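You operate a simulated robot arm through the tools that you are given. There is no shell and no other tool.

You are at the controls of a simulated robot arm. One attempt, no reset.

JOB
Fit the red drum pump in the white drum and fill the small jug to 300 ml.
Fine: stand the black bung on the grey tool stand, point the spout at the jug, open the red vent knob to pump and shut it at the end.

It is judged by the outcome, as a careful person would: the job done as asked, and still so three seconds after it is handed in. It fails if anything else is knocked over, pushed out of place, dropped, spilled or broken.

ROBOT AND FRAMES
A 6-joint arm with a two-finger gripper, fixed in place. Base frame: the origin is on the floor under the middle of its stand, x ahead of it, y to its left, z up. Readings come in mm, degrees, newtons and seconds.
It reaches about 1572 mm from its shoulder. Its first joint turns from -166.0 to 166.0 degrees. Payload 2.45 kg.
The tool frame sits at the grasp point between the pads (the TCP): z along the fingers, y along the line on which they close. The tips reach 20 mm beyond it. The gripper opens to 140 mm; its body begins 168 mm behind the TCP.
Orientation is that of the tool frame in the base frame, as [roll, pitch, yaw] about the fixed x, y, z axes, in that order (R = Rz(yaw) Ry(pitch) Rx(roll)). With the fingers straight down and closing along the base's y, the tool's x points along the base's -x, its y along +y and its z along -z.

CONTROLS
- The arm moves only by the tool apply_moves. Its argument "rows" is a list of rows, each an object of numbers (a shift or turn left out is 0, a gripper value left out holds the last): "tx", "ty", "tz": the shift along the tool's x, y, z in cm; "ax", "ay", "az": the turn, a rotation vector about the tool's x, y, z in rad. In form: [{"tx": .., "ty": .., "tz": .., "ax": .., "ay": .., "az": ..}, ...]. A call has 1 to 20 rows; each row shifts and turns the commanded pose from where the row before left it, along the tool's axes as they then stand. "hand" is the finger opening in cm, from 0 to 14, set as the call begins (left out, the last holds). Rows are played at 5 a second. More than 50 mm and 8.6 degrees between two rows, or a gripper value outside its range, and nothing of the call is played. Where a pose cannot be reached the arm comes as near as it can. A force on the tool above 40 N (or 10 N above the force at the start of the call, whichever is more), or a blocked arm, ends the call early, and 0.2 s more pass. Each finger travels about 45 mm/s and halts on what it meets, pressing with about 27 N; the grip force reading is that of the motor and also rises with nothing between the fingers. The clock runs only during rows and for 0.2 s after the last one: add rows that do not move to give the fingers time. The reply holds the time, the measured pose of the TCP, the force on the tool along the base axes, the opening and the grip force, in the units named above and with some noise, with the torque about the TCP (base axes, N m) and any sound that the robot's microphone picked up.
- Cameras (640 x 400 px; columns grow to the right, rows downward): "scene" is fixed at [405.6, 503.7, 1330.5]; the picture's right is [-0.72, -0.69, 0.00], its down [-0.11, 0.11, -0.99] and it looks along [0.69, -0.71, -0.16] (base axes); focal length 214 px, centre (320, 200). "wrist" rides on the gripper at [78, 11, -209] in the tool frame; the picture's right is [-0.14, 0.99, 0.00], its down [-0.92, -0.13, -0.37] and it looks along [-0.37, -0.05, 0.93] (tool axes); focal length 280 px, centre (320, 200). There is no depth. A picture from a camera that has moved, and an enlarged one, comes with that camera's place and axes in the base frame and with its lens. The place of the scene camera against the robot may be out by one fixed shift of up to 12 mm in any direction.
- snapshot(camera): a new picture of that camera. No time passes.
- zoom(camera, box): a new picture of the part [left, top, right, bottom] of that camera's present view, enlarged. No time passes.
- sign_off(): hands the job in; it is judged then, once.

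Places have to be worked out from the pictures, the camera data and where the tool is seen. Open the gripper and draw the arm clear of the work before you hand the job in, unless the task says otherwise.

The tools are called as a command line: name --argument value ..., lists and objects as JSON in quotes. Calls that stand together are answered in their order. apply_moves: Moves the arm, as the interface text tells. Its arguments: {"type":"object","properties":{"rows":{"type":"array","items":{"type":"object","properties":{"tx":{"type":"number"},"ty":{"type":"number"},"tz":{"type":"number"},"ax":{"type":"number"},"ay":{"type":"number"},"az":{"type":"number"}}}},"hand":{"type":"number"}},"required":["rows"]} The other tools are called the same way: snapshot (camera) takes a picture; zoom (camera, box) takes an enlarged picture of a part of a camera's view; sign_off () hands the job in.

At the start:

```text
clock: 0.0
ee_pos: [655.3, 165.1, 1292.8]
orientation: [179.9, 0.0, -179.9]
contact_force: [0.7, -0.2, 0.1]
ft_torque: [0.03, -0.04, -0.01]
opening: 140.1
grasp_force: 0.1
```

scene: 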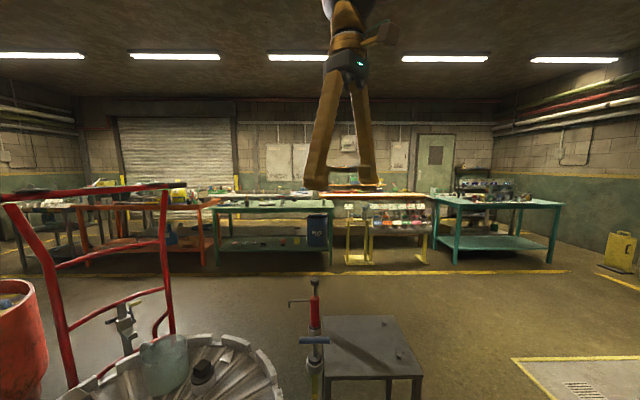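
wrist: 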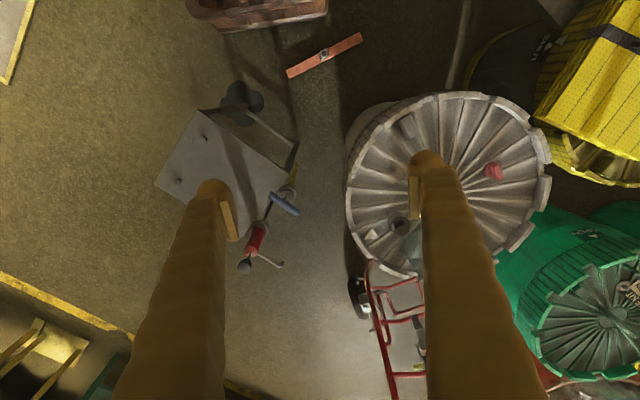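

I start by looking closely at the scene from both cameras before moving anything.

zoom --camera "scene" --box '[60, 260, 300, 400]'

zoom --camera "scene" --box '[260, 260, 440, 400]'

zoom --camera "wrist" --box '[140, 70, 340, 290]'

zoom --camera "wrist" --box '[320, 80, 560, 300]'

```text
2.67 times, centred on (180, 330) of scene
camera zoom: at [405.6, 503.7, 1330.5], right [-0.72, -0.69, 0.0], down [-0.11, 0.11, -0.99], along [0.69, -0.71, -0.16], focal length 572 px, centre (693, -147)
```

zoom: 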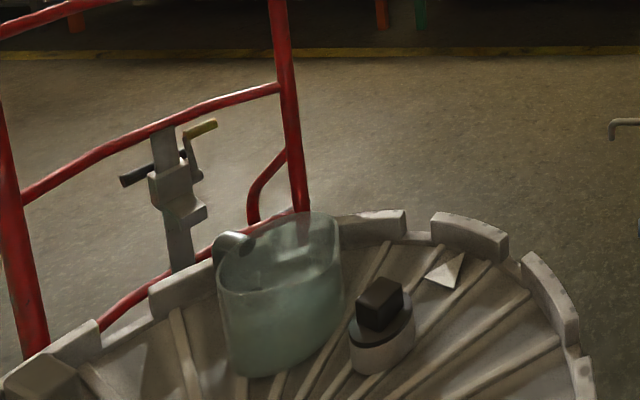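

```text
2.86 times, centred on (350, 330) of scene
camera zoom: at [405.6, 503.7, 1330.5], right [-0.72, -0.69, 0.0], down [-0.11, 0.11, -0.99], along [0.69, -0.71, -0.16], focal length 613 px, centre (234, -171)
```

zoom: 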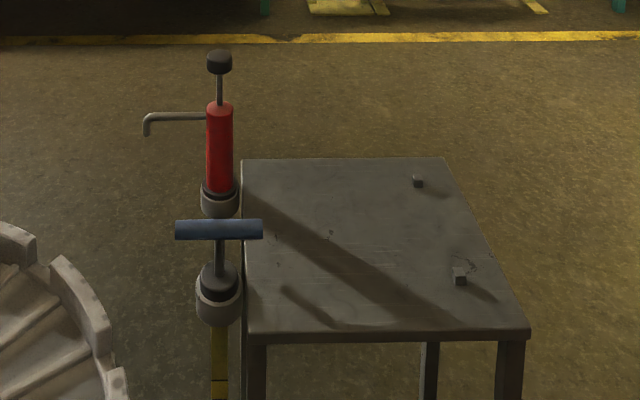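

```text
1.82 times, centred on (240, 180) of wrist
camera zoom: at [576.9, 175.4, 1501.8], right [0.14, 0.99, 0.0], down [0.92, -0.13, 0.37], along [0.37, -0.05, -0.93], focal length 510 px, centre (466, 236)
```

zoom: 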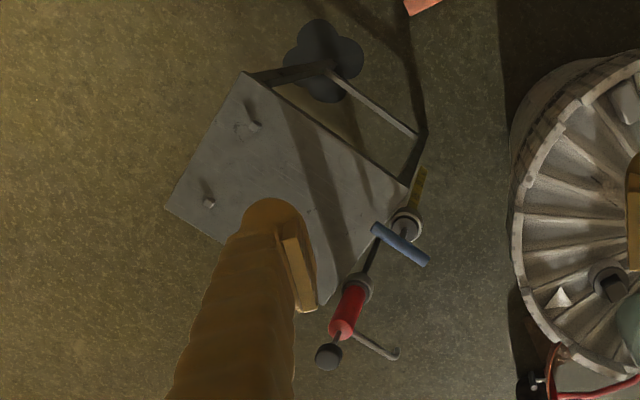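

```text
1.82 times, centred on (440, 190) of wrist
camera zoom: at [576.9, 175.4, 1501.8], right [0.14, 0.99, 0.0], down [0.92, -0.13, 0.37], along [0.37, -0.05, -0.93], focal length 510 px, centre (102, 218)
```

zoom: 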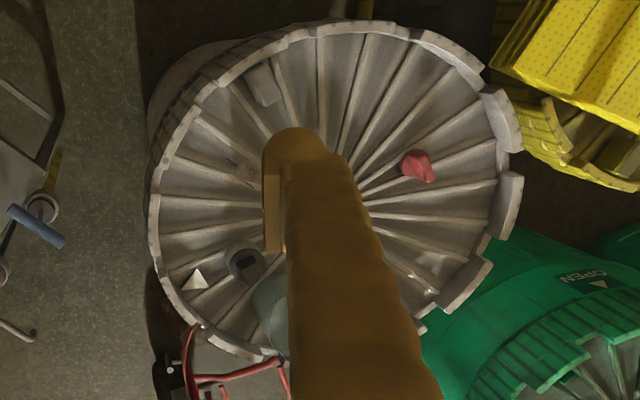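

The pump (red tube, black knob) stands in a ring at the side of the grey stand, near x≈1030, y≈-110. The bung is on the drum lid near (990, 363) with the jug beside it. I'll shift the wrist camera to get better views for triangulation.

apply_moves --rows '[{"tx": -3.25, "ty": 3.3}, {"tx": -3.25, "ty": 3.3}, {"tx": -3.25, "ty": 3.3}, {"tx": -3.25, "ty": 3.3}, {"tx": -3.25, "ty": 3.3}, {"tx": -3.25, "ty": 3.3}, {}]' --hand 14

snapshot --camera "wrist"

snapshot --camera "scene"

```text
clock: 1.6
ee_pos: [848.1, 366.9, 1291.0]
orientation: [-180.0, 0.1, -179.9]
contact_force: [0.2, -0.1, -0.2]
ft_torque: [0.02, 0.01, 0.01]
opening: 140.2
grasp_force: 0.0
```

```text
taken
camera wrist: at [770.8, 376.4, 1501.7], right [0.14, 0.99, 0.0], down [0.92, -0.13, 0.37], along [0.36, -0.05, -0.93], focal length 280 px, centre (320, 200)
```

wrist: 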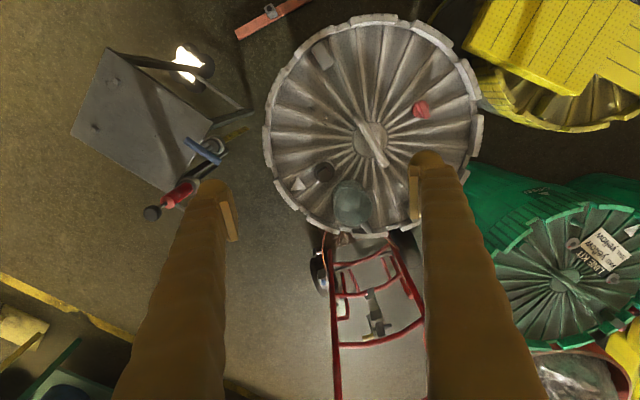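

```text
taken
```

scene: 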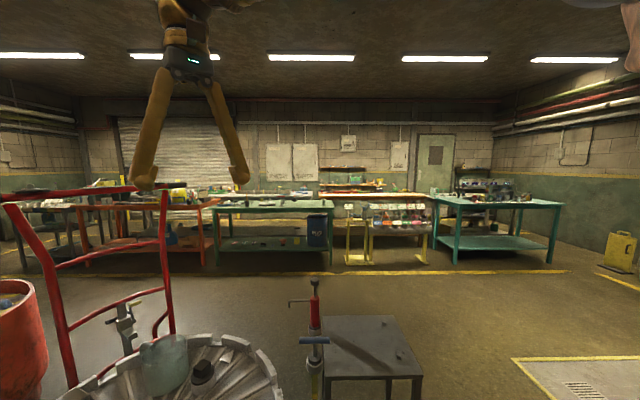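

The lid is fully in view now between the fingers. I'll enlarge the bung/jug, the vent knob, and the pump holder.

zoom --camera "wrist" --box '[260, 130, 420, 240]'

zoom --camera "wrist" --box '[360, 60, 480, 140]'

zoom --camera "wrist" --box '[120, 100, 270, 240]'

zoom --camera "scene" --box '[270, 270, 350, 400]'

```text
3.64 times, centred on (340, 185) of wrist
camera zoom: at [770.8, 376.4, 1501.7], right [0.14, 0.99, 0.0], down [0.92, -0.13, 0.37], along [0.36, -0.05, -0.93], focal length 1020 px, centre (247, 254)
```

zoom: 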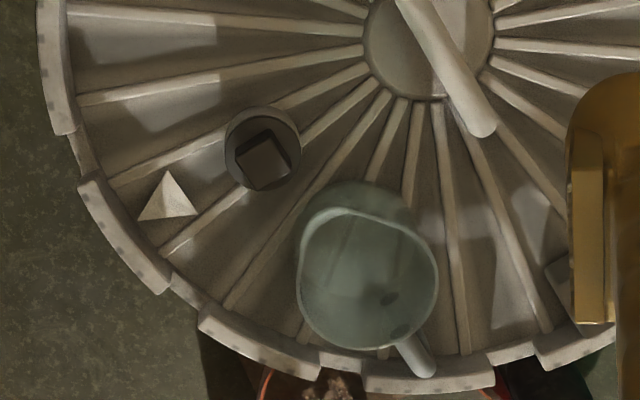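

```text
5.00 times, centred on (420, 100) of wrist
camera zoom: at [770.8, 376.4, 1501.7], right [0.14, 0.99, 0.0], down [0.92, -0.13, 0.37], along [0.36, -0.05, -0.93], focal length 1402 px, centre (-180, 700)
```

zoom: 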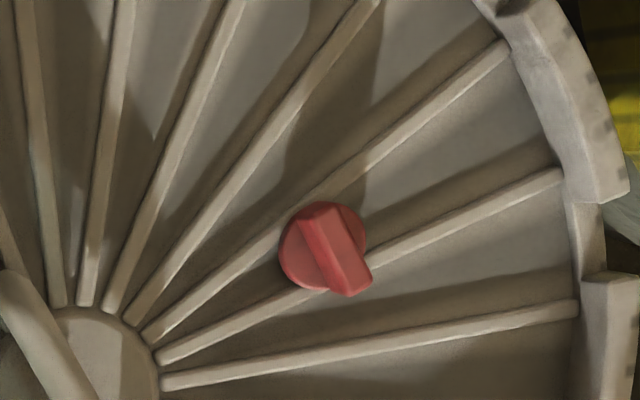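

```text
2.86 times, centred on (195, 170) of wrist
camera zoom: at [770.8, 376.4, 1501.7], right [0.14, 0.99, 0.0], down [0.92, -0.13, 0.37], along [0.36, -0.05, -0.93], focal length 801 px, centre (677, 286)
```

zoom: 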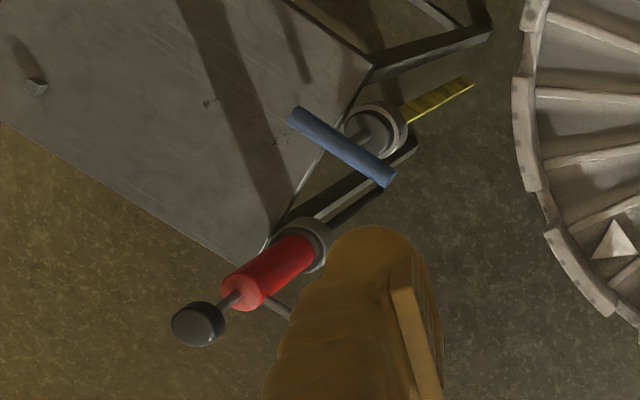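

```text
3.08 times, centred on (310, 335) of scene
camera zoom: at [405.6, 503.7, 1330.5], right [-0.72, -0.69, 0.0], down [-0.11, 0.11, -0.99], along [0.69, -0.71, -0.16], focal length 660 px, centre (351, -215)
```

zoom: 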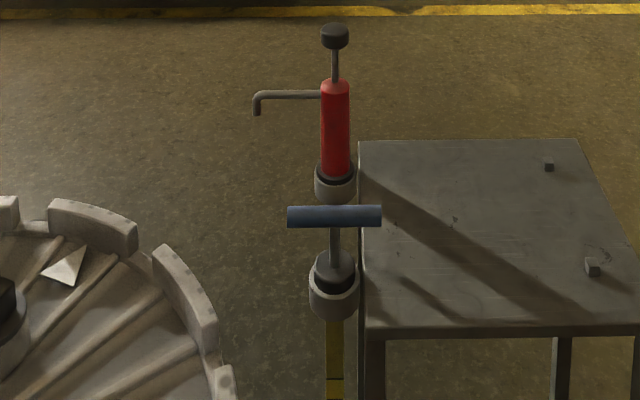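

Bung head estimated near (997, 360, 735). I descend to TCP ≈ (892, 375, 1000), still well above the jug, for a closer look.

apply_moves --rows '[{"tx": -0.73, "ty": 0.13, "tz": 4.8}, {"tx": -0.73, "ty": 0.13, "tz": 4.8}, {"tx": -0.73, "ty": 0.13, "tz": 4.8}, {"tx": -0.73, "ty": 0.13, "tz": 4.8}, {"tx": -0.73, "ty": 0.13, "tz": 4.8}, {"tx": -0.73, "ty": 0.13, "tz": 4.8}, {}]'

snapshot --camera "wrist"

snapshot --camera "scene"

```text
clock: 3.2
ee_pos: [893.8, 371.5, 1004.5]
orientation: [180.0, 0.0, 180.0]
contact_force: [-0.6, 0.4, 0.2]
ft_torque: [-0.03, 0.0, 0.01]
opening: 139.8
grasp_force: 0.1
```

```text
taken
camera wrist: at [815.0, 381.7, 1214.4], right [0.14, 0.99, 0.0], down [0.92, -0.13, 0.37], along [0.37, -0.05, -0.93], focal length 280 px, centre (320, 200)
```

wrist: 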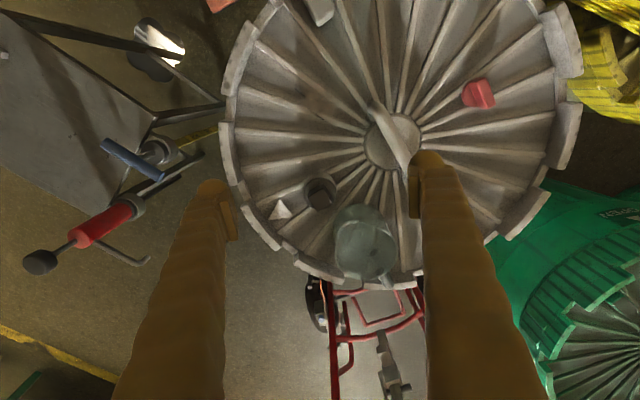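

```text
taken
```

scene: 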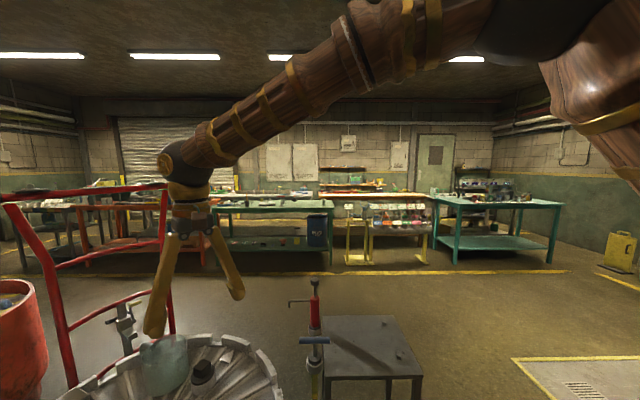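

zoom --camera "wrist" --box '[260, 160, 420, 290]'

zoom --camera "wrist" --box '[430, 60, 530, 130]'

zoom --camera "wrist" --box '[10, 120, 220, 290]'

zoom --camera "scene" --box '[120, 300, 290, 400]'

```text
3.08 times, centred on (340, 225) of wrist
camera zoom: at [815.0, 381.7, 1214.4], right [0.14, 0.99, 0.0], down [0.92, -0.13, 0.37], along [0.37, -0.05, -0.93], focal length 863 px, centre (258, 123)
```

zoom: 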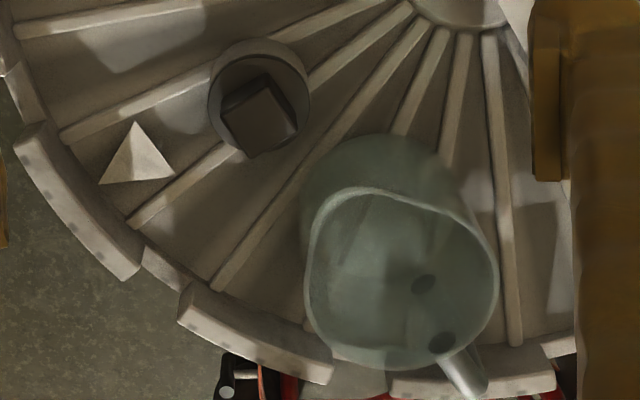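

```text
5.71 times, centred on (480, 95) of wrist
camera zoom: at [815.0, 381.7, 1214.4], right [0.14, 0.99, 0.0], down [0.92, -0.13, 0.37], along [0.37, -0.05, -0.93], focal length 1602 px, centre (-594, 800)
```

zoom: 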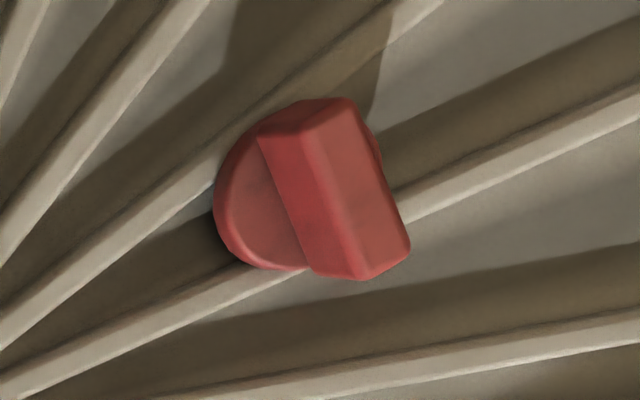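

```text
2.35 times, centred on (115, 205) of wrist
camera zoom: at [815.0, 381.7, 1214.4], right [0.14, 0.99, 0.0], down [0.92, -0.13, 0.37], along [0.37, -0.05, -0.93], focal length 660 px, centre (802, 188)
```

zoom: 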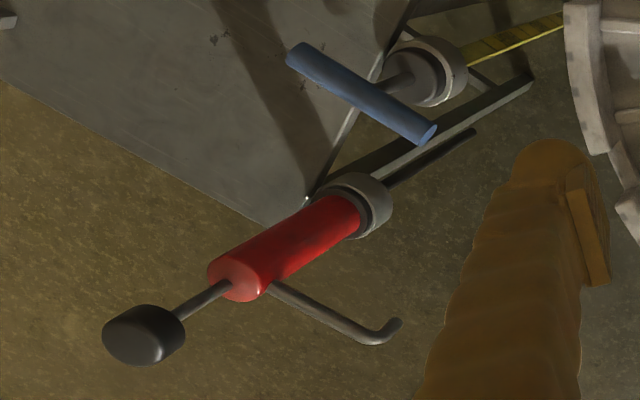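

```text
3.76 times, centred on (205, 350) of scene
camera zoom: at [405.6, 503.7, 1330.5], right [-0.72, -0.69, 0.0], down [-0.11, 0.11, -0.99], along [0.69, -0.71, -0.16], focal length 807 px, centre (753, -365)
```

zoom: 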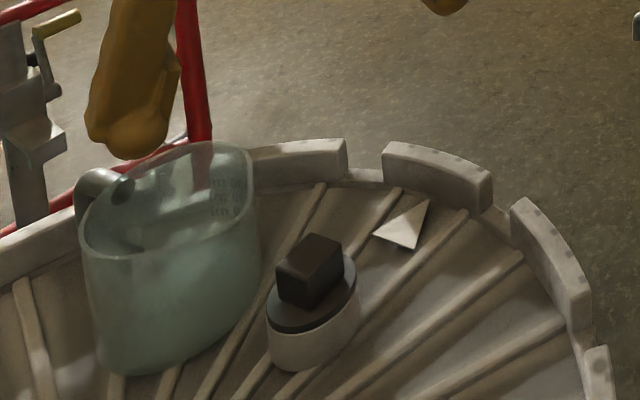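

Working estimates: table top z≈615 with corners near (825,38), (1033,-180), (791,-410), (587,-196). Pump axis ≈ (1015,-105), its ring at z≈590, body top ≈752, knob ≈830, and dip tube ending near z≈330. I need finer views of the bung cube orientation and the gripper shape.

zoom --camera "wrist" --box '[295, 165, 345, 215]'

zoom --camera "scene" --box '[120, 130, 280, 350]'

zoom --camera "scene" --box '[130, 325, 230, 400]'

```text
8.00 times, centred on (320, 190) of wrist
camera zoom: at [815.0, 381.7, 1214.4], right [0.14, 0.99, 0.0], down [0.92, -0.13, 0.37], along [0.37, -0.05, -0.93], focal length 2243 px, centre (320, 280)
```

zoom: 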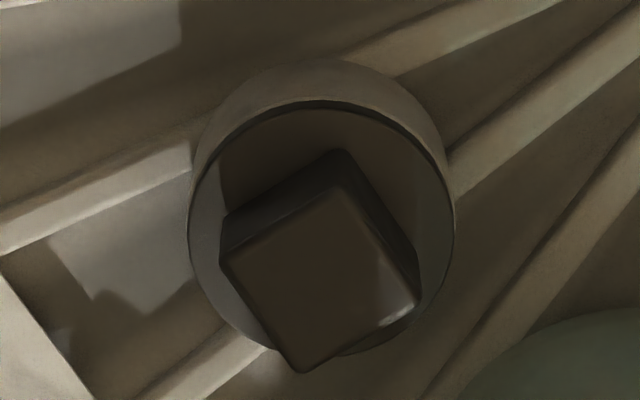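

```text
1.82 times, centred on (200, 240) of scene
camera zoom: at [405.6, 503.7, 1330.5], right [-0.72, -0.69, 0.0], down [-0.11, 0.11, -0.99], along [0.69, -0.71, -0.16], focal length 390 px, centre (538, 127)
```

zoom: 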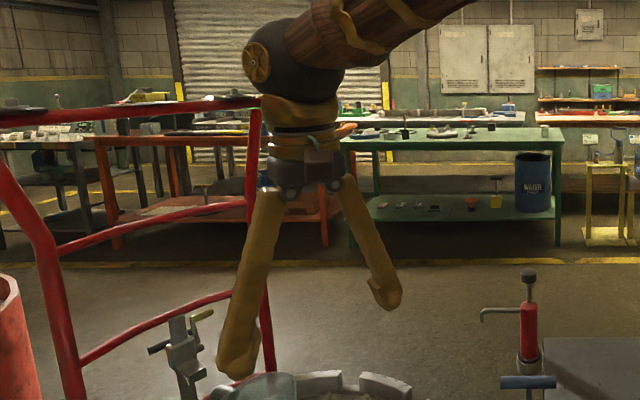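

```text
5.33 times, centred on (180, 362) of scene
camera zoom: at [405.6, 503.7, 1330.5], right [-0.72, -0.69, 0.0], down [-0.11, 0.11, -0.99], along [0.69, -0.71, -0.16], focal length 1144 px, centre (1067, -667)
```

zoom: 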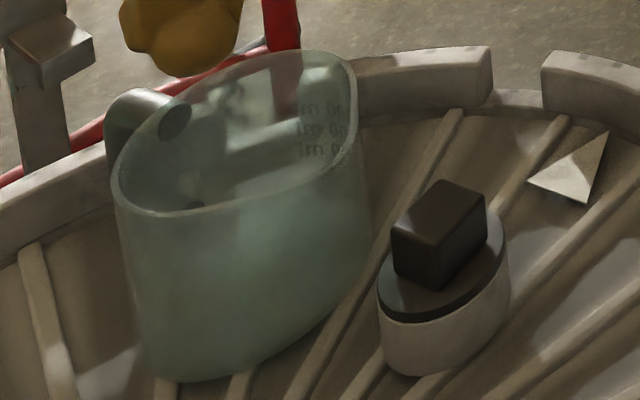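

The cube head's faces lie at about 25°/115° in the base frame, roughly 31 mm wide, and the jug is to its +x+y side. I'll turn the tool by +25° about vertical so the fingers close along 115°, clear of the jug, then go above the bung.

apply_moves --rows '[{"az": -0.109}, {"az": -0.109}, {"az": -0.109}, {"az": -0.109}, {"tx": -2.1, "ty": -1.36, "tz": 3.3}, {"tx": -2.1, "ty": -1.36, "tz": 3.3}, {"tx": -2.1, "ty": -1.36, "tz": 3.3}, {"tx": -2.1, "ty": -1.36, "tz": 3.3}, {}, {}]' --hand 8

snapshot --camera "wrist"

zoom --camera "scene" --box '[100, 200, 300, 400]'

```text
clock: 5.4
ee_pos: [993.4, 358.1, 870.5]
orientation: [-180.0, 0.0, -155.0]
contact_force: [0.2, 0.8, -0.1]
ft_torque: [-0.02, -0.01, -0.01]
opening: 79.6
grasp_force: 0.0
```

```text
taken
camera wrist: at [918.7, 334.3, 1081.4], right [-0.29, 0.96, 0.0], down [0.89, 0.27, 0.37], along [0.35, 0.11, -0.93], focal length 280 px, centre (320, 200)
```

wrist: 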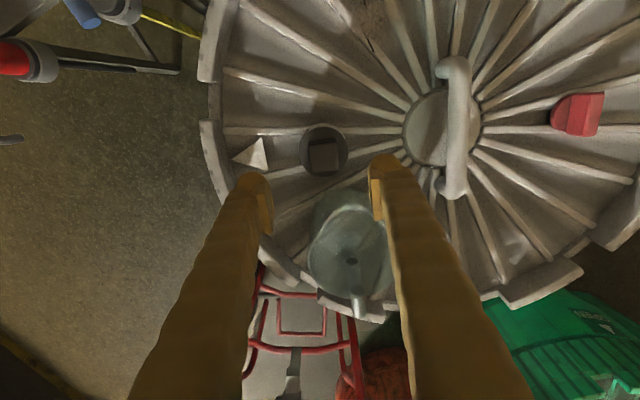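

```text
2.00 times, centred on (200, 300) of scene
camera zoom: at [405.6, 503.7, 1330.5], right [-0.72, -0.69, 0.0], down [-0.11, 0.11, -0.99], along [0.69, -0.71, -0.16], focal length 429 px, centre (560, 0)
```

zoom: 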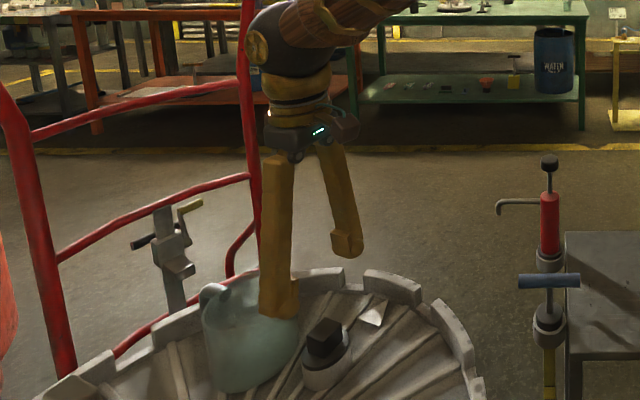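

The cube is now aligned with the fingers. I'll zoom in on it to refine its exact position relative to the TCP.

zoom --camera "wrist" --box '[230, 110, 400, 220]'

zoom --camera "wrist" --box '[290, 180, 410, 330]'

zoom --camera "scene" --box '[190, 310, 310, 400]'

```text
3.64 times, centred on (315, 165) of wrist
camera zoom: at [918.7, 334.3, 1081.4], right [-0.29, 0.96, 0.0], down [0.89, 0.27, 0.37], along [0.35, 0.11, -0.93], focal length 1020 px, centre (338, 327)
```

zoom: 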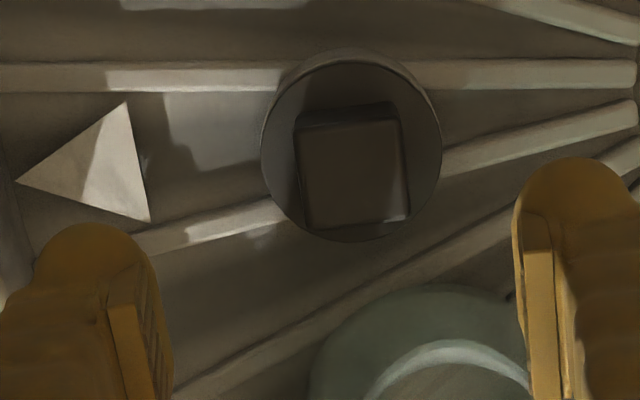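

```text
2.67 times, centred on (350, 255) of wrist
camera zoom: at [918.7, 334.3, 1081.4], right [-0.29, 0.96, 0.0], down [0.89, 0.27, 0.37], along [0.35, 0.11, -0.93], focal length 748 px, centre (240, 53)
```

zoom: 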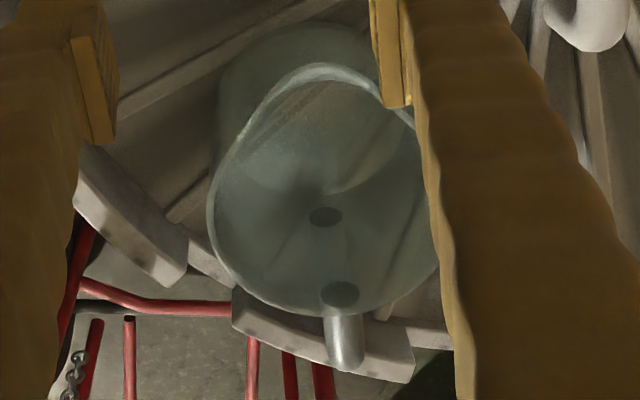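

```text
4.44 times, centred on (250, 355) of scene
camera zoom: at [405.6, 503.7, 1330.5], right [-0.72, -0.69, 0.0], down [-0.11, 0.11, -0.99], along [0.69, -0.71, -0.16], focal length 953 px, centre (631, -489)
```

zoom: 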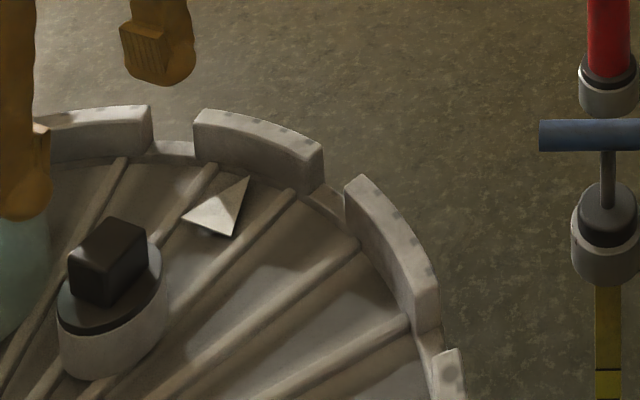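

Combining views 2–4 and the scene view, the bung axis is (982, 358.5), with cube top at z≈792 and its disc at z≈763. I move over it and lower so the tips stop about 3 mm above the disc (TCP z≈786).

apply_moves --rows '[{"tx": 1.01, "ty": 0.52}, {"tz": 2.2}, {"tz": 2.2}, {"tz": 1.6}, {}, {}]' --hand 7

snapshot --camera "wrist"

zoom --camera "scene" --box '[140, 290, 260, 390]'

```text
clock: 6.8
ee_pos: [982.9, 357.8, 811.4]
orientation: [-180.0, 0.0, -155.0]
contact_force: [-0.3, 0.2, -0.5]
ft_torque: [0.0, -0.03, -0.02]
opening: 70.1
grasp_force: 0.1
```

```text
taken
camera wrist: at [907.1, 334.5, 1022.3], right [-0.29, 0.96, 0.0], down [0.89, 0.27, 0.37], along [0.35, 0.11, -0.93], focal length 280 px, centre (320, 200)
```

wrist: 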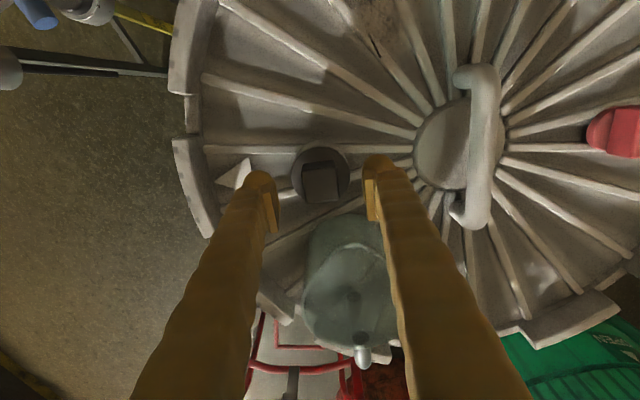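

```text
4.00 times, centred on (200, 340) of scene
camera zoom: at [405.6, 503.7, 1330.5], right [-0.72, -0.69, 0.0], down [-0.11, 0.11, -0.99], along [0.69, -0.71, -0.16], focal length 858 px, centre (800, -360)
```

zoom: 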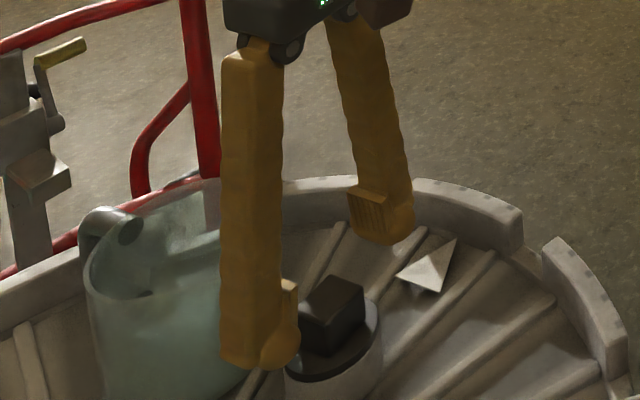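

zoom --camera "wrist" --box '[240, 120, 400, 240]'

```text
3.33 times, centred on (320, 180) of wrist
camera zoom: at [907.1, 334.5, 1022.3], right [-0.29, 0.96, 0.0], down [0.89, 0.27, 0.37], along [0.35, 0.11, -0.93], focal length 935 px, centre (320, 267)
```

zoom: 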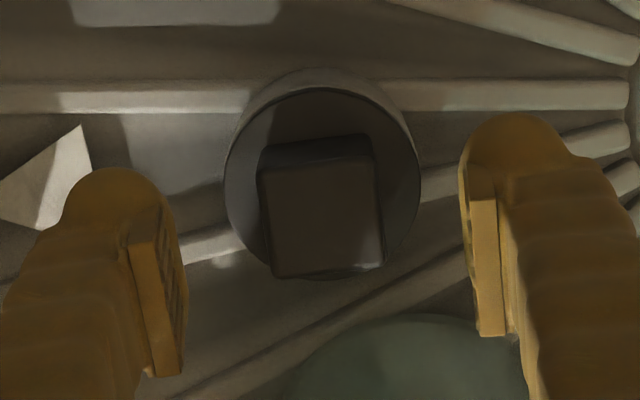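

Confirmed: cube top at z≈790, disc z≈760, axis (982, 358). I descend 27 mm further and then close on the cube.

apply_moves --rows '[{"tz": 0.9}, {"tz": 0.9}, {"tz": 0.8}, {}, {}]'

snapshot --camera "wrist"

zoom --camera "scene" --box '[140, 290, 260, 390]'

```text
clock: 8.0
ee_pos: [981.8, 356.4, 786.2]
orientation: [179.9, 0.0, -155.0]
contact_force: [1.0, 0.2, -0.9]
ft_torque: [0.01, 0.04, -0.02]
opening: 69.8
grasp_force: 0.1
```

```text
taken
camera wrist: at [906.4, 333.6, 995.6], right [-0.29, 0.96, 0.0], down [0.89, 0.27, 0.37], along [0.35, 0.11, -0.93], focal length 280 px, centre (320, 200)
```

wrist: 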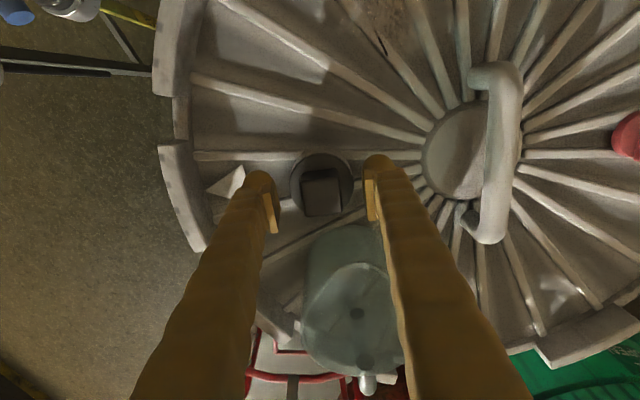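

```text
4.00 times, centred on (200, 340) of scene
camera zoom: at [405.6, 503.7, 1330.5], right [-0.72, -0.69, 0.0], down [-0.11, 0.11, -0.99], along [0.69, -0.71, -0.16], focal length 858 px, centre (800, -360)
```

zoom: 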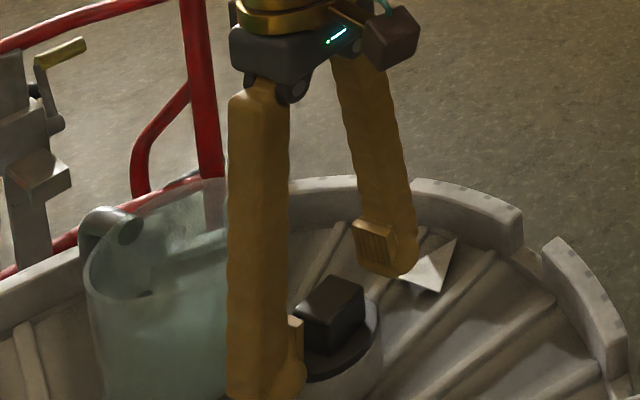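

Tips are on both sides of the cube and clear of the jug. I close the gripper.

apply_moves --rows '[{}, {}, {}, {}, {}]' --hand 2

zoom --camera "wrist" --box '[240, 120, 400, 240]'

```text
clock: 9.2
ee_pos: [980.5, 357.0, 785.3]
orientation: [-179.9, 0.0, -154.9]
contact_force: [-4.0, 11.3, 0.5]
ft_torque: [-0.07, -0.02, 0.03]
opening: 30.5
grasp_force: 27.5
```

```text
3.33 times, centred on (320, 180) of wrist
camera zoom: at [906.3, 333.9, 995.6], right [-0.29, 0.96, 0.0], down [0.89, 0.27, 0.37], along [0.35, 0.11, -0.93], focal length 935 px, centre (320, 267)
```

zoom: 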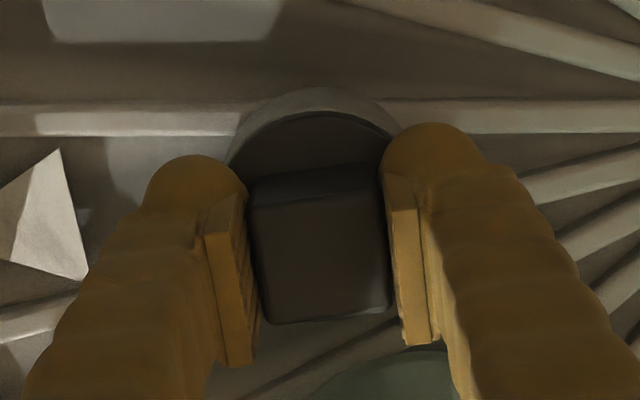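

Gripped at 30.5 mm; a 12 N side load says the hand is slightly off-centre along the closing axis. I relieve it with a 1 mm shift before trying to loosen.

apply_moves --rows '[{"ty": 0.1}, {}]'

```text
clock: 9.8
ee_pos: [981.6, 357.1, 786.1]
orientation: [-180.0, 0.0, -155.0]
contact_force: [-4.2, -1.7, -0.1]
ft_torque: [-0.08, 0.06, 0.0]
opening: 30.4
grasp_force: 27.1
```

Side load is gone. I now try unscrewing counter-clockwise by about 20° while watching torque and vertical force.

apply_moves --rows '[{"az": -0.12}, {"az": -0.12}, {"az": -0.12}, {}]'

zoom --camera "wrist" --box '[240, 120, 400, 240]'

```text
clock: 10.8
ee_pos: [981.8, 358.2, 785.7]
orientation: [180.0, 0.0, -134.4]
contact_force: [3.5, -10.7, 0.0]
ft_torque: [-0.15, -0.04, 0.04]
opening: 30.6
grasp_force: 27.0
```

```text
3.33 times, centred on (320, 180) of wrist
camera zoom: at [919.6, 309.4, 996.1], right [-0.61, 0.79, 0.0], down [0.73, 0.57, 0.37], along [0.29, 0.23, -0.93], focal length 935 px, centre (320, 267)
```

zoom: 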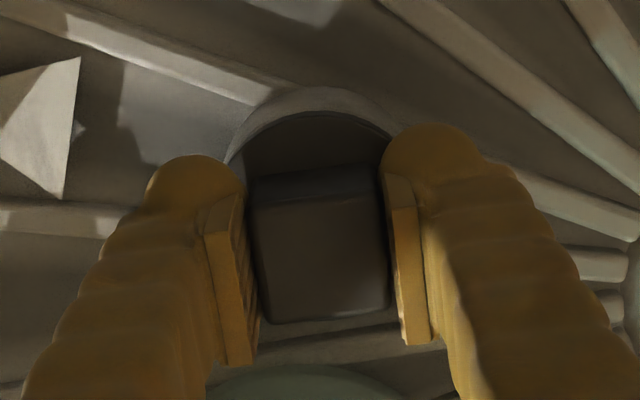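

The bung turns freely with almost no torque. I'll try a small 4 mm lift to see whether it comes free.

apply_moves --rows '[{"ty": -0.08}, {"tz": -0.2}, {"tz": -0.2}, {}]'

zoom --camera "scene" --box '[140, 290, 260, 390]'

```text
clock: 11.8
ee_pos: [981.1, 358.2, 788.0]
orientation: [179.9, -0.1, -134.4]
contact_force: [-2.1, 3.6, -16.0]
ft_torque: [-0.3, 0.01, 0.04]
opening: 30.7
grasp_force: 26.9
```

```text
4.00 times, centred on (200, 340) of scene
camera zoom: at [405.6, 503.7, 1330.5], right [-0.72, -0.69, 0.0], down [-0.11, 0.11, -0.99], along [0.69, -0.71, -0.16], focal length 858 px, centre (800, -360)
```

zoom: 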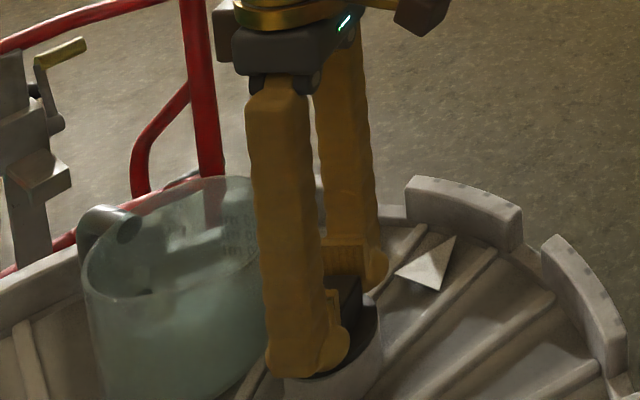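

There is resistance (−16 N for 2.5 mm), so the bung is threaded or locked. I ease the pull and keep unscrewing counter-clockwise.

apply_moves --rows '[{"tz": 0.1}, {"az": -0.12}, {"az": -0.12}, {"az": -0.12}, {"az": -0.12}, {"az": -0.12}, {"az": -0.12}, {}]'

zoom --camera "scene" --box '[140, 270, 260, 390]'

zoom --camera "wrist" --box '[220, 100, 420, 300]'

```text
clock: 13.6
ee_pos: [981.6, 355.7, 789.0]
orientation: [-180.0, 0.0, -93.1]
contact_force: [0.5, -3.5, -14.4]
ft_torque: [-0.01, 0.0, 0.03]
opening: 30.7
grasp_force: 27.1
```

```text
3.33 times, centred on (200, 330) of scene
camera zoom: at [405.6, 503.7, 1330.5], right [-0.72, -0.69, 0.0], down [-0.11, 0.11, -0.99], along [0.69, -0.71, -0.16], focal length 715 px, centre (720, -233)
```

zoom: 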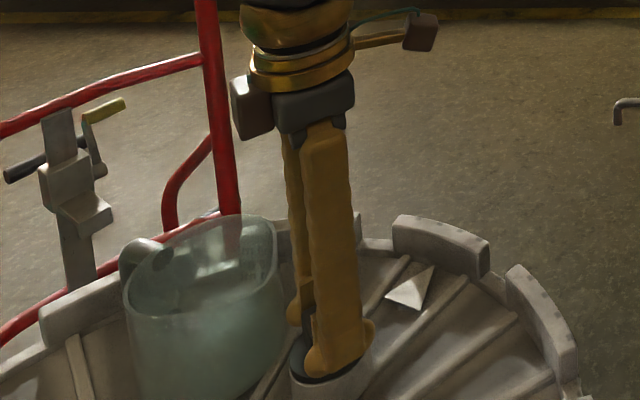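

```text
2.00 times, centred on (320, 200) of wrist
camera zoom: at [967.0, 279.4, 998.4], right [-0.98, 0.19, 0.0], down [0.18, 0.91, 0.37], along [0.07, 0.36, -0.93], focal length 561 px, centre (320, 200)
```

zoom: 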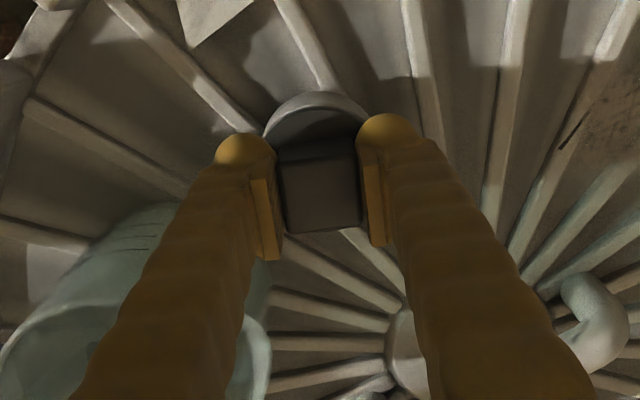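

The bung has turned about 62°, still held down. Turning further would swing a finger toward the jug, so I relax the pull, open, rotate back 90° clockwise around the cube, and regrip for another turn.

apply_moves --rows '[{"tz": 0.2}, {}, {}]'

apply_moves --rows '[{}, {}, {}, {}]' --hand 6

zoom --camera "wrist" --box '[220, 100, 420, 300]'

```text
clock: 14.4
ee_pos: [980.8, 357.7, 787.5]
orientation: [-179.9, 0.0, -93.2]
contact_force: [3.6, -6.2, -1.6]
ft_torque: [-0.06, -0.06, -0.04]
opening: 30.6
grasp_force: 26.5
```

```text
clock: 15.4
ee_pos: [981.8, 356.4, 787.2]
orientation: [179.9, 0.0, -93.1]
contact_force: [0.6, 1.1, -0.7]
ft_torque: [0.02, 0.04, 0.01]
opening: 59.9
grasp_force: 0.1
```

```text
2.00 times, centred on (320, 200) of wrist
camera zoom: at [966.4, 279.6, 996.9], right [-0.98, 0.19, 0.0], down [0.18, 0.91, 0.37], along [0.07, 0.36, -0.93], focal length 561 px, centre (320, 200)
```

zoom: 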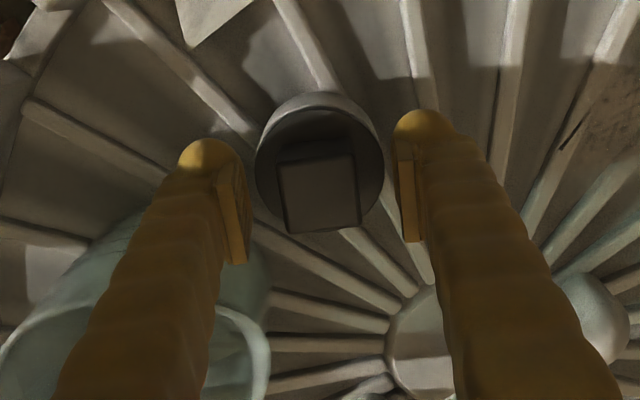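

The cube is free between the fingers. Now I rotate the open hand back 90° clockwise around it.

apply_moves --rows '[{"az": 0.131}, {"az": 0.131}, {"az": 0.131}, {"az": 0.131}, {"az": 0.131}, {"az": 0.131}, {"az": 0.131}, {"az": 0.131}, {"az": 0.131}, {"az": 0.131}, {"az": 0.131}, {"az": 0.131}, {}, {}]'

zoom --camera "wrist" --box '[220, 100, 420, 300]'

```text
clock: 18.4
ee_pos: [981.2, 357.5, 787.6]
orientation: [179.9, -0.1, 176.7]
contact_force: [-0.1, -0.1, 0.1]
ft_torque: [0.02, -0.03, -0.01]
opening: 60.3
grasp_force: 0.1
```

```text
2.00 times, centred on (320, 200) of wrist
camera zoom: at [904.5, 372.6, 997.3], right [0.19, 0.98, 0.0], down [0.91, -0.18, 0.37], along [0.36, -0.07, -0.93], focal length 561 px, centre (320, 200)
```

zoom: 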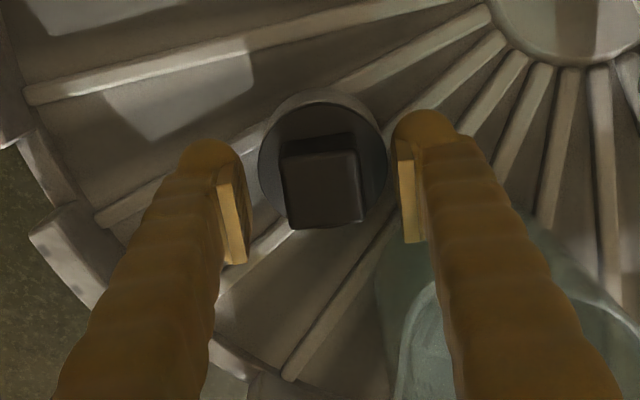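

Aligned with the other pair of faces. I close again and turn counter-clockwise another ~85°, with no upward pull for now.

apply_moves --rows '[{}, {}, {}, {}]' --hand 2

apply_moves --rows '[{"az": -0.124}, {"az": -0.124}, {"az": -0.124}, {"az": -0.124}, {"az": -0.124}, {"az": -0.124}, {"az": -0.124}, {"az": -0.124}, {"az": -0.124}, {"az": -0.124}, {"az": -0.124}, {"az": -0.124}, {}]'

zoom --camera "wrist" --box '[220, 100, 420, 300]'

```text
clock: 19.4
ee_pos: [981.8, 358.3, 788.0]
orientation: [-180.0, -0.1, 176.8]
contact_force: [0.1, 12.0, -0.1]
ft_torque: [0.16, -0.02, -0.01]
opening: 30.5
grasp_force: 27.1
```

```text
clock: 22.2
ee_pos: [982.4, 357.9, 786.3]
orientation: [-180.0, 0.0, -97.9]
contact_force: [0.1, 0.6, -0.4]
ft_torque: [0.0, -0.03, -0.01]
opening: 30.4
grasp_force: 27.1
```

```text
2.00 times, centred on (320, 200) of wrist
camera zoom: at [960.8, 281.0, 996.1], right [-0.96, 0.27, 0.0], down [0.25, 0.89, 0.37], along [0.1, 0.35, -0.93], focal length 561 px, centre (320, 200)
```

zoom: 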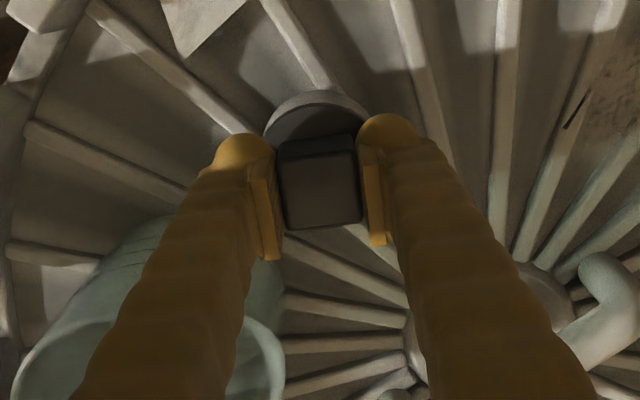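

The side force is now nil after about 147° of turning. I test a small lift again.

apply_moves --rows '[{"tz": -0.2}, {"tz": -0.2}, {"tz": -0.2}, {}]'

zoom --camera "scene" --box '[150, 300, 250, 390]'

zoom --camera "wrist" --box '[220, 100, 420, 300]'

```text
clock: 23.2
ee_pos: [981.0, 356.0, 794.1]
orientation: [-179.9, 0.0, -98.0]
contact_force: [-0.3, 0.1, -1.7]
ft_torque: [0.03, 0.0, -0.05]
opening: 30.7
grasp_force: 27.0
```

```text
4.44 times, centred on (200, 345) of scene
camera zoom: at [405.6, 503.7, 1330.5], right [-0.72, -0.69, 0.0], down [-0.11, 0.11, -0.99], along [0.69, -0.71, -0.16], focal length 953 px, centre (853, -444)
```

zoom: 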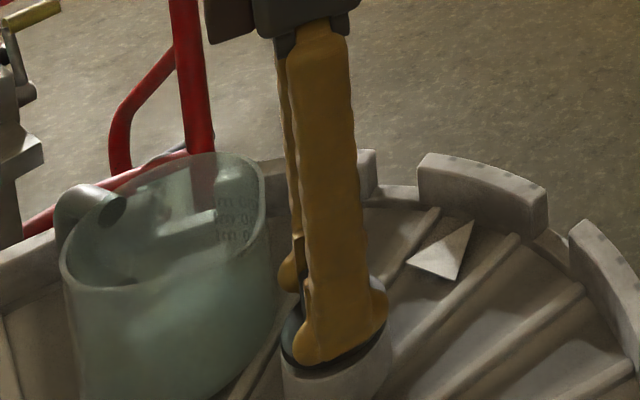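

```text
2.00 times, centred on (320, 200) of wrist
camera zoom: at [960.2, 281.2, 1003.0], right [-0.96, 0.27, 0.0], down [0.26, 0.89, 0.37], along [0.1, 0.35, -0.93], focal length 561 px, centre (320, 200)
```

zoom: 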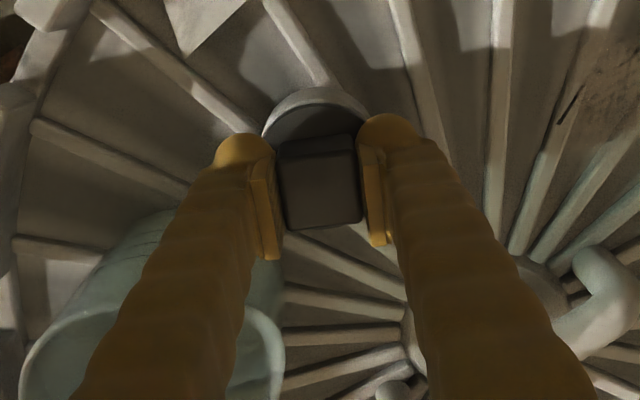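

It is free now, showing only its own weight (~1.7 N). I lift it straight up to clear the neck.

apply_moves --rows '[{"tz": -1.5}, {"tz": -2}, {"tz": -3}, {"tz": -4}, {"tz": -4}, {}]'

snapshot --camera "wrist"

zoom --camera "scene" --box '[120, 230, 280, 390]'

```text
clock: 24.6
ee_pos: [980.7, 357.5, 936.8]
orientation: [-180.0, 0.0, -98.0]
contact_force: [-0.6, -0.7, -0.5]
ft_torque: [0.01, 0.03, 0.03]
opening: 30.6
grasp_force: 26.6
```

```text
taken
camera wrist: at [959.5, 280.6, 1146.8], right [-0.96, 0.27, 0.0], down [0.26, 0.89, 0.37], along [0.1, 0.35, -0.93], focal length 280 px, centre (320, 200)
```

wrist: 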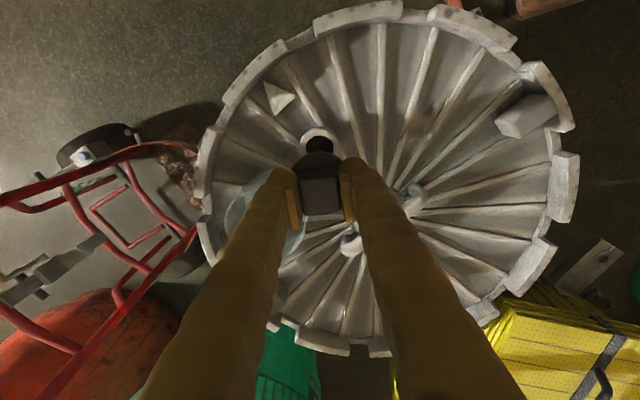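

```text
2.50 times, centred on (200, 310) of scene
camera zoom: at [405.6, 503.7, 1330.5], right [-0.72, -0.69, 0.0], down [-0.11, 0.11, -0.99], along [0.69, -0.71, -0.16], focal length 536 px, centre (620, -75)
```

zoom: 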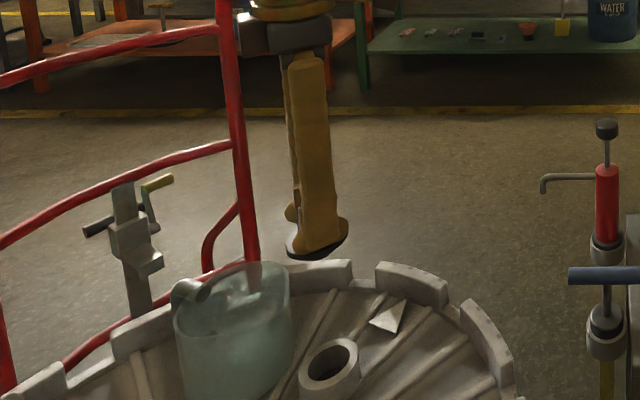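

The bung is out and the neck is open. I look closely at the bung's underside and the open neck, and at the tool stand for a placing spot.

zoom --camera "scene" --box '[170, 290, 250, 390]'

zoom --camera "wrist" --box '[270, 110, 370, 220]'

zoom --camera "scene" --box '[310, 300, 440, 400]'

```text
4.00 times, centred on (210, 340) of scene
camera zoom: at [405.6, 503.7, 1330.5], right [-0.72, -0.69, 0.0], down [-0.11, 0.11, -0.99], along [0.69, -0.71, -0.16], focal length 858 px, centre (760, -360)
```

zoom: 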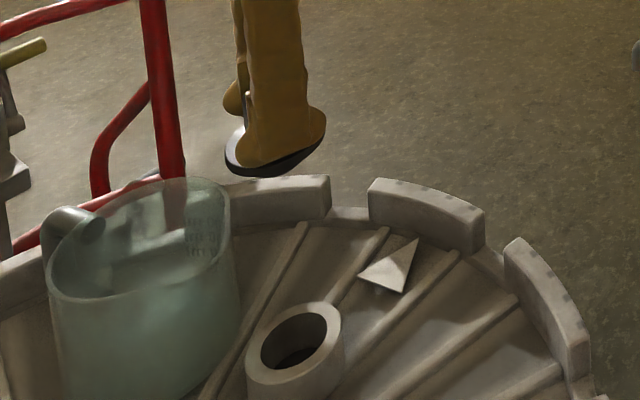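

```text
3.64 times, centred on (320, 165) of wrist
camera zoom: at [959.5, 280.6, 1146.8], right [-0.96, 0.27, 0.0], down [0.26, 0.89, 0.37], along [0.1, 0.35, -0.93], focal length 1020 px, centre (320, 327)
```

zoom: 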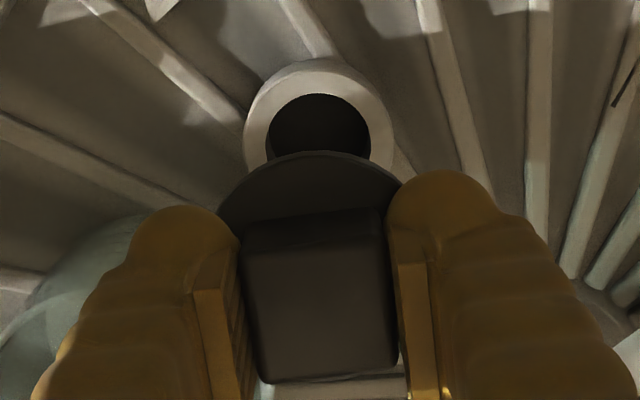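

```text
4.00 times, centred on (375, 350) of scene
camera zoom: at [405.6, 503.7, 1330.5], right [-0.72, -0.69, 0.0], down [-0.11, 0.11, -0.99], along [0.69, -0.71, -0.16], focal length 858 px, centre (100, -400)
```

zoom: 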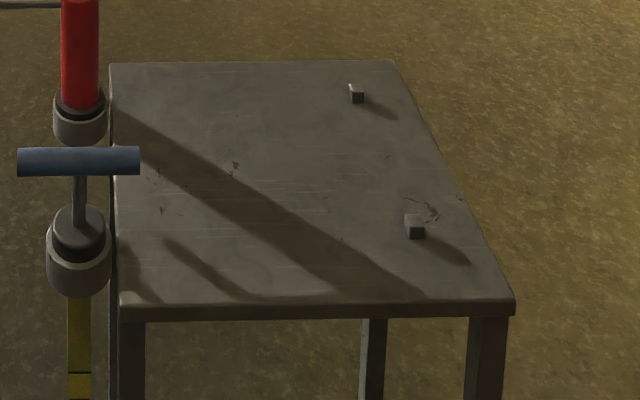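

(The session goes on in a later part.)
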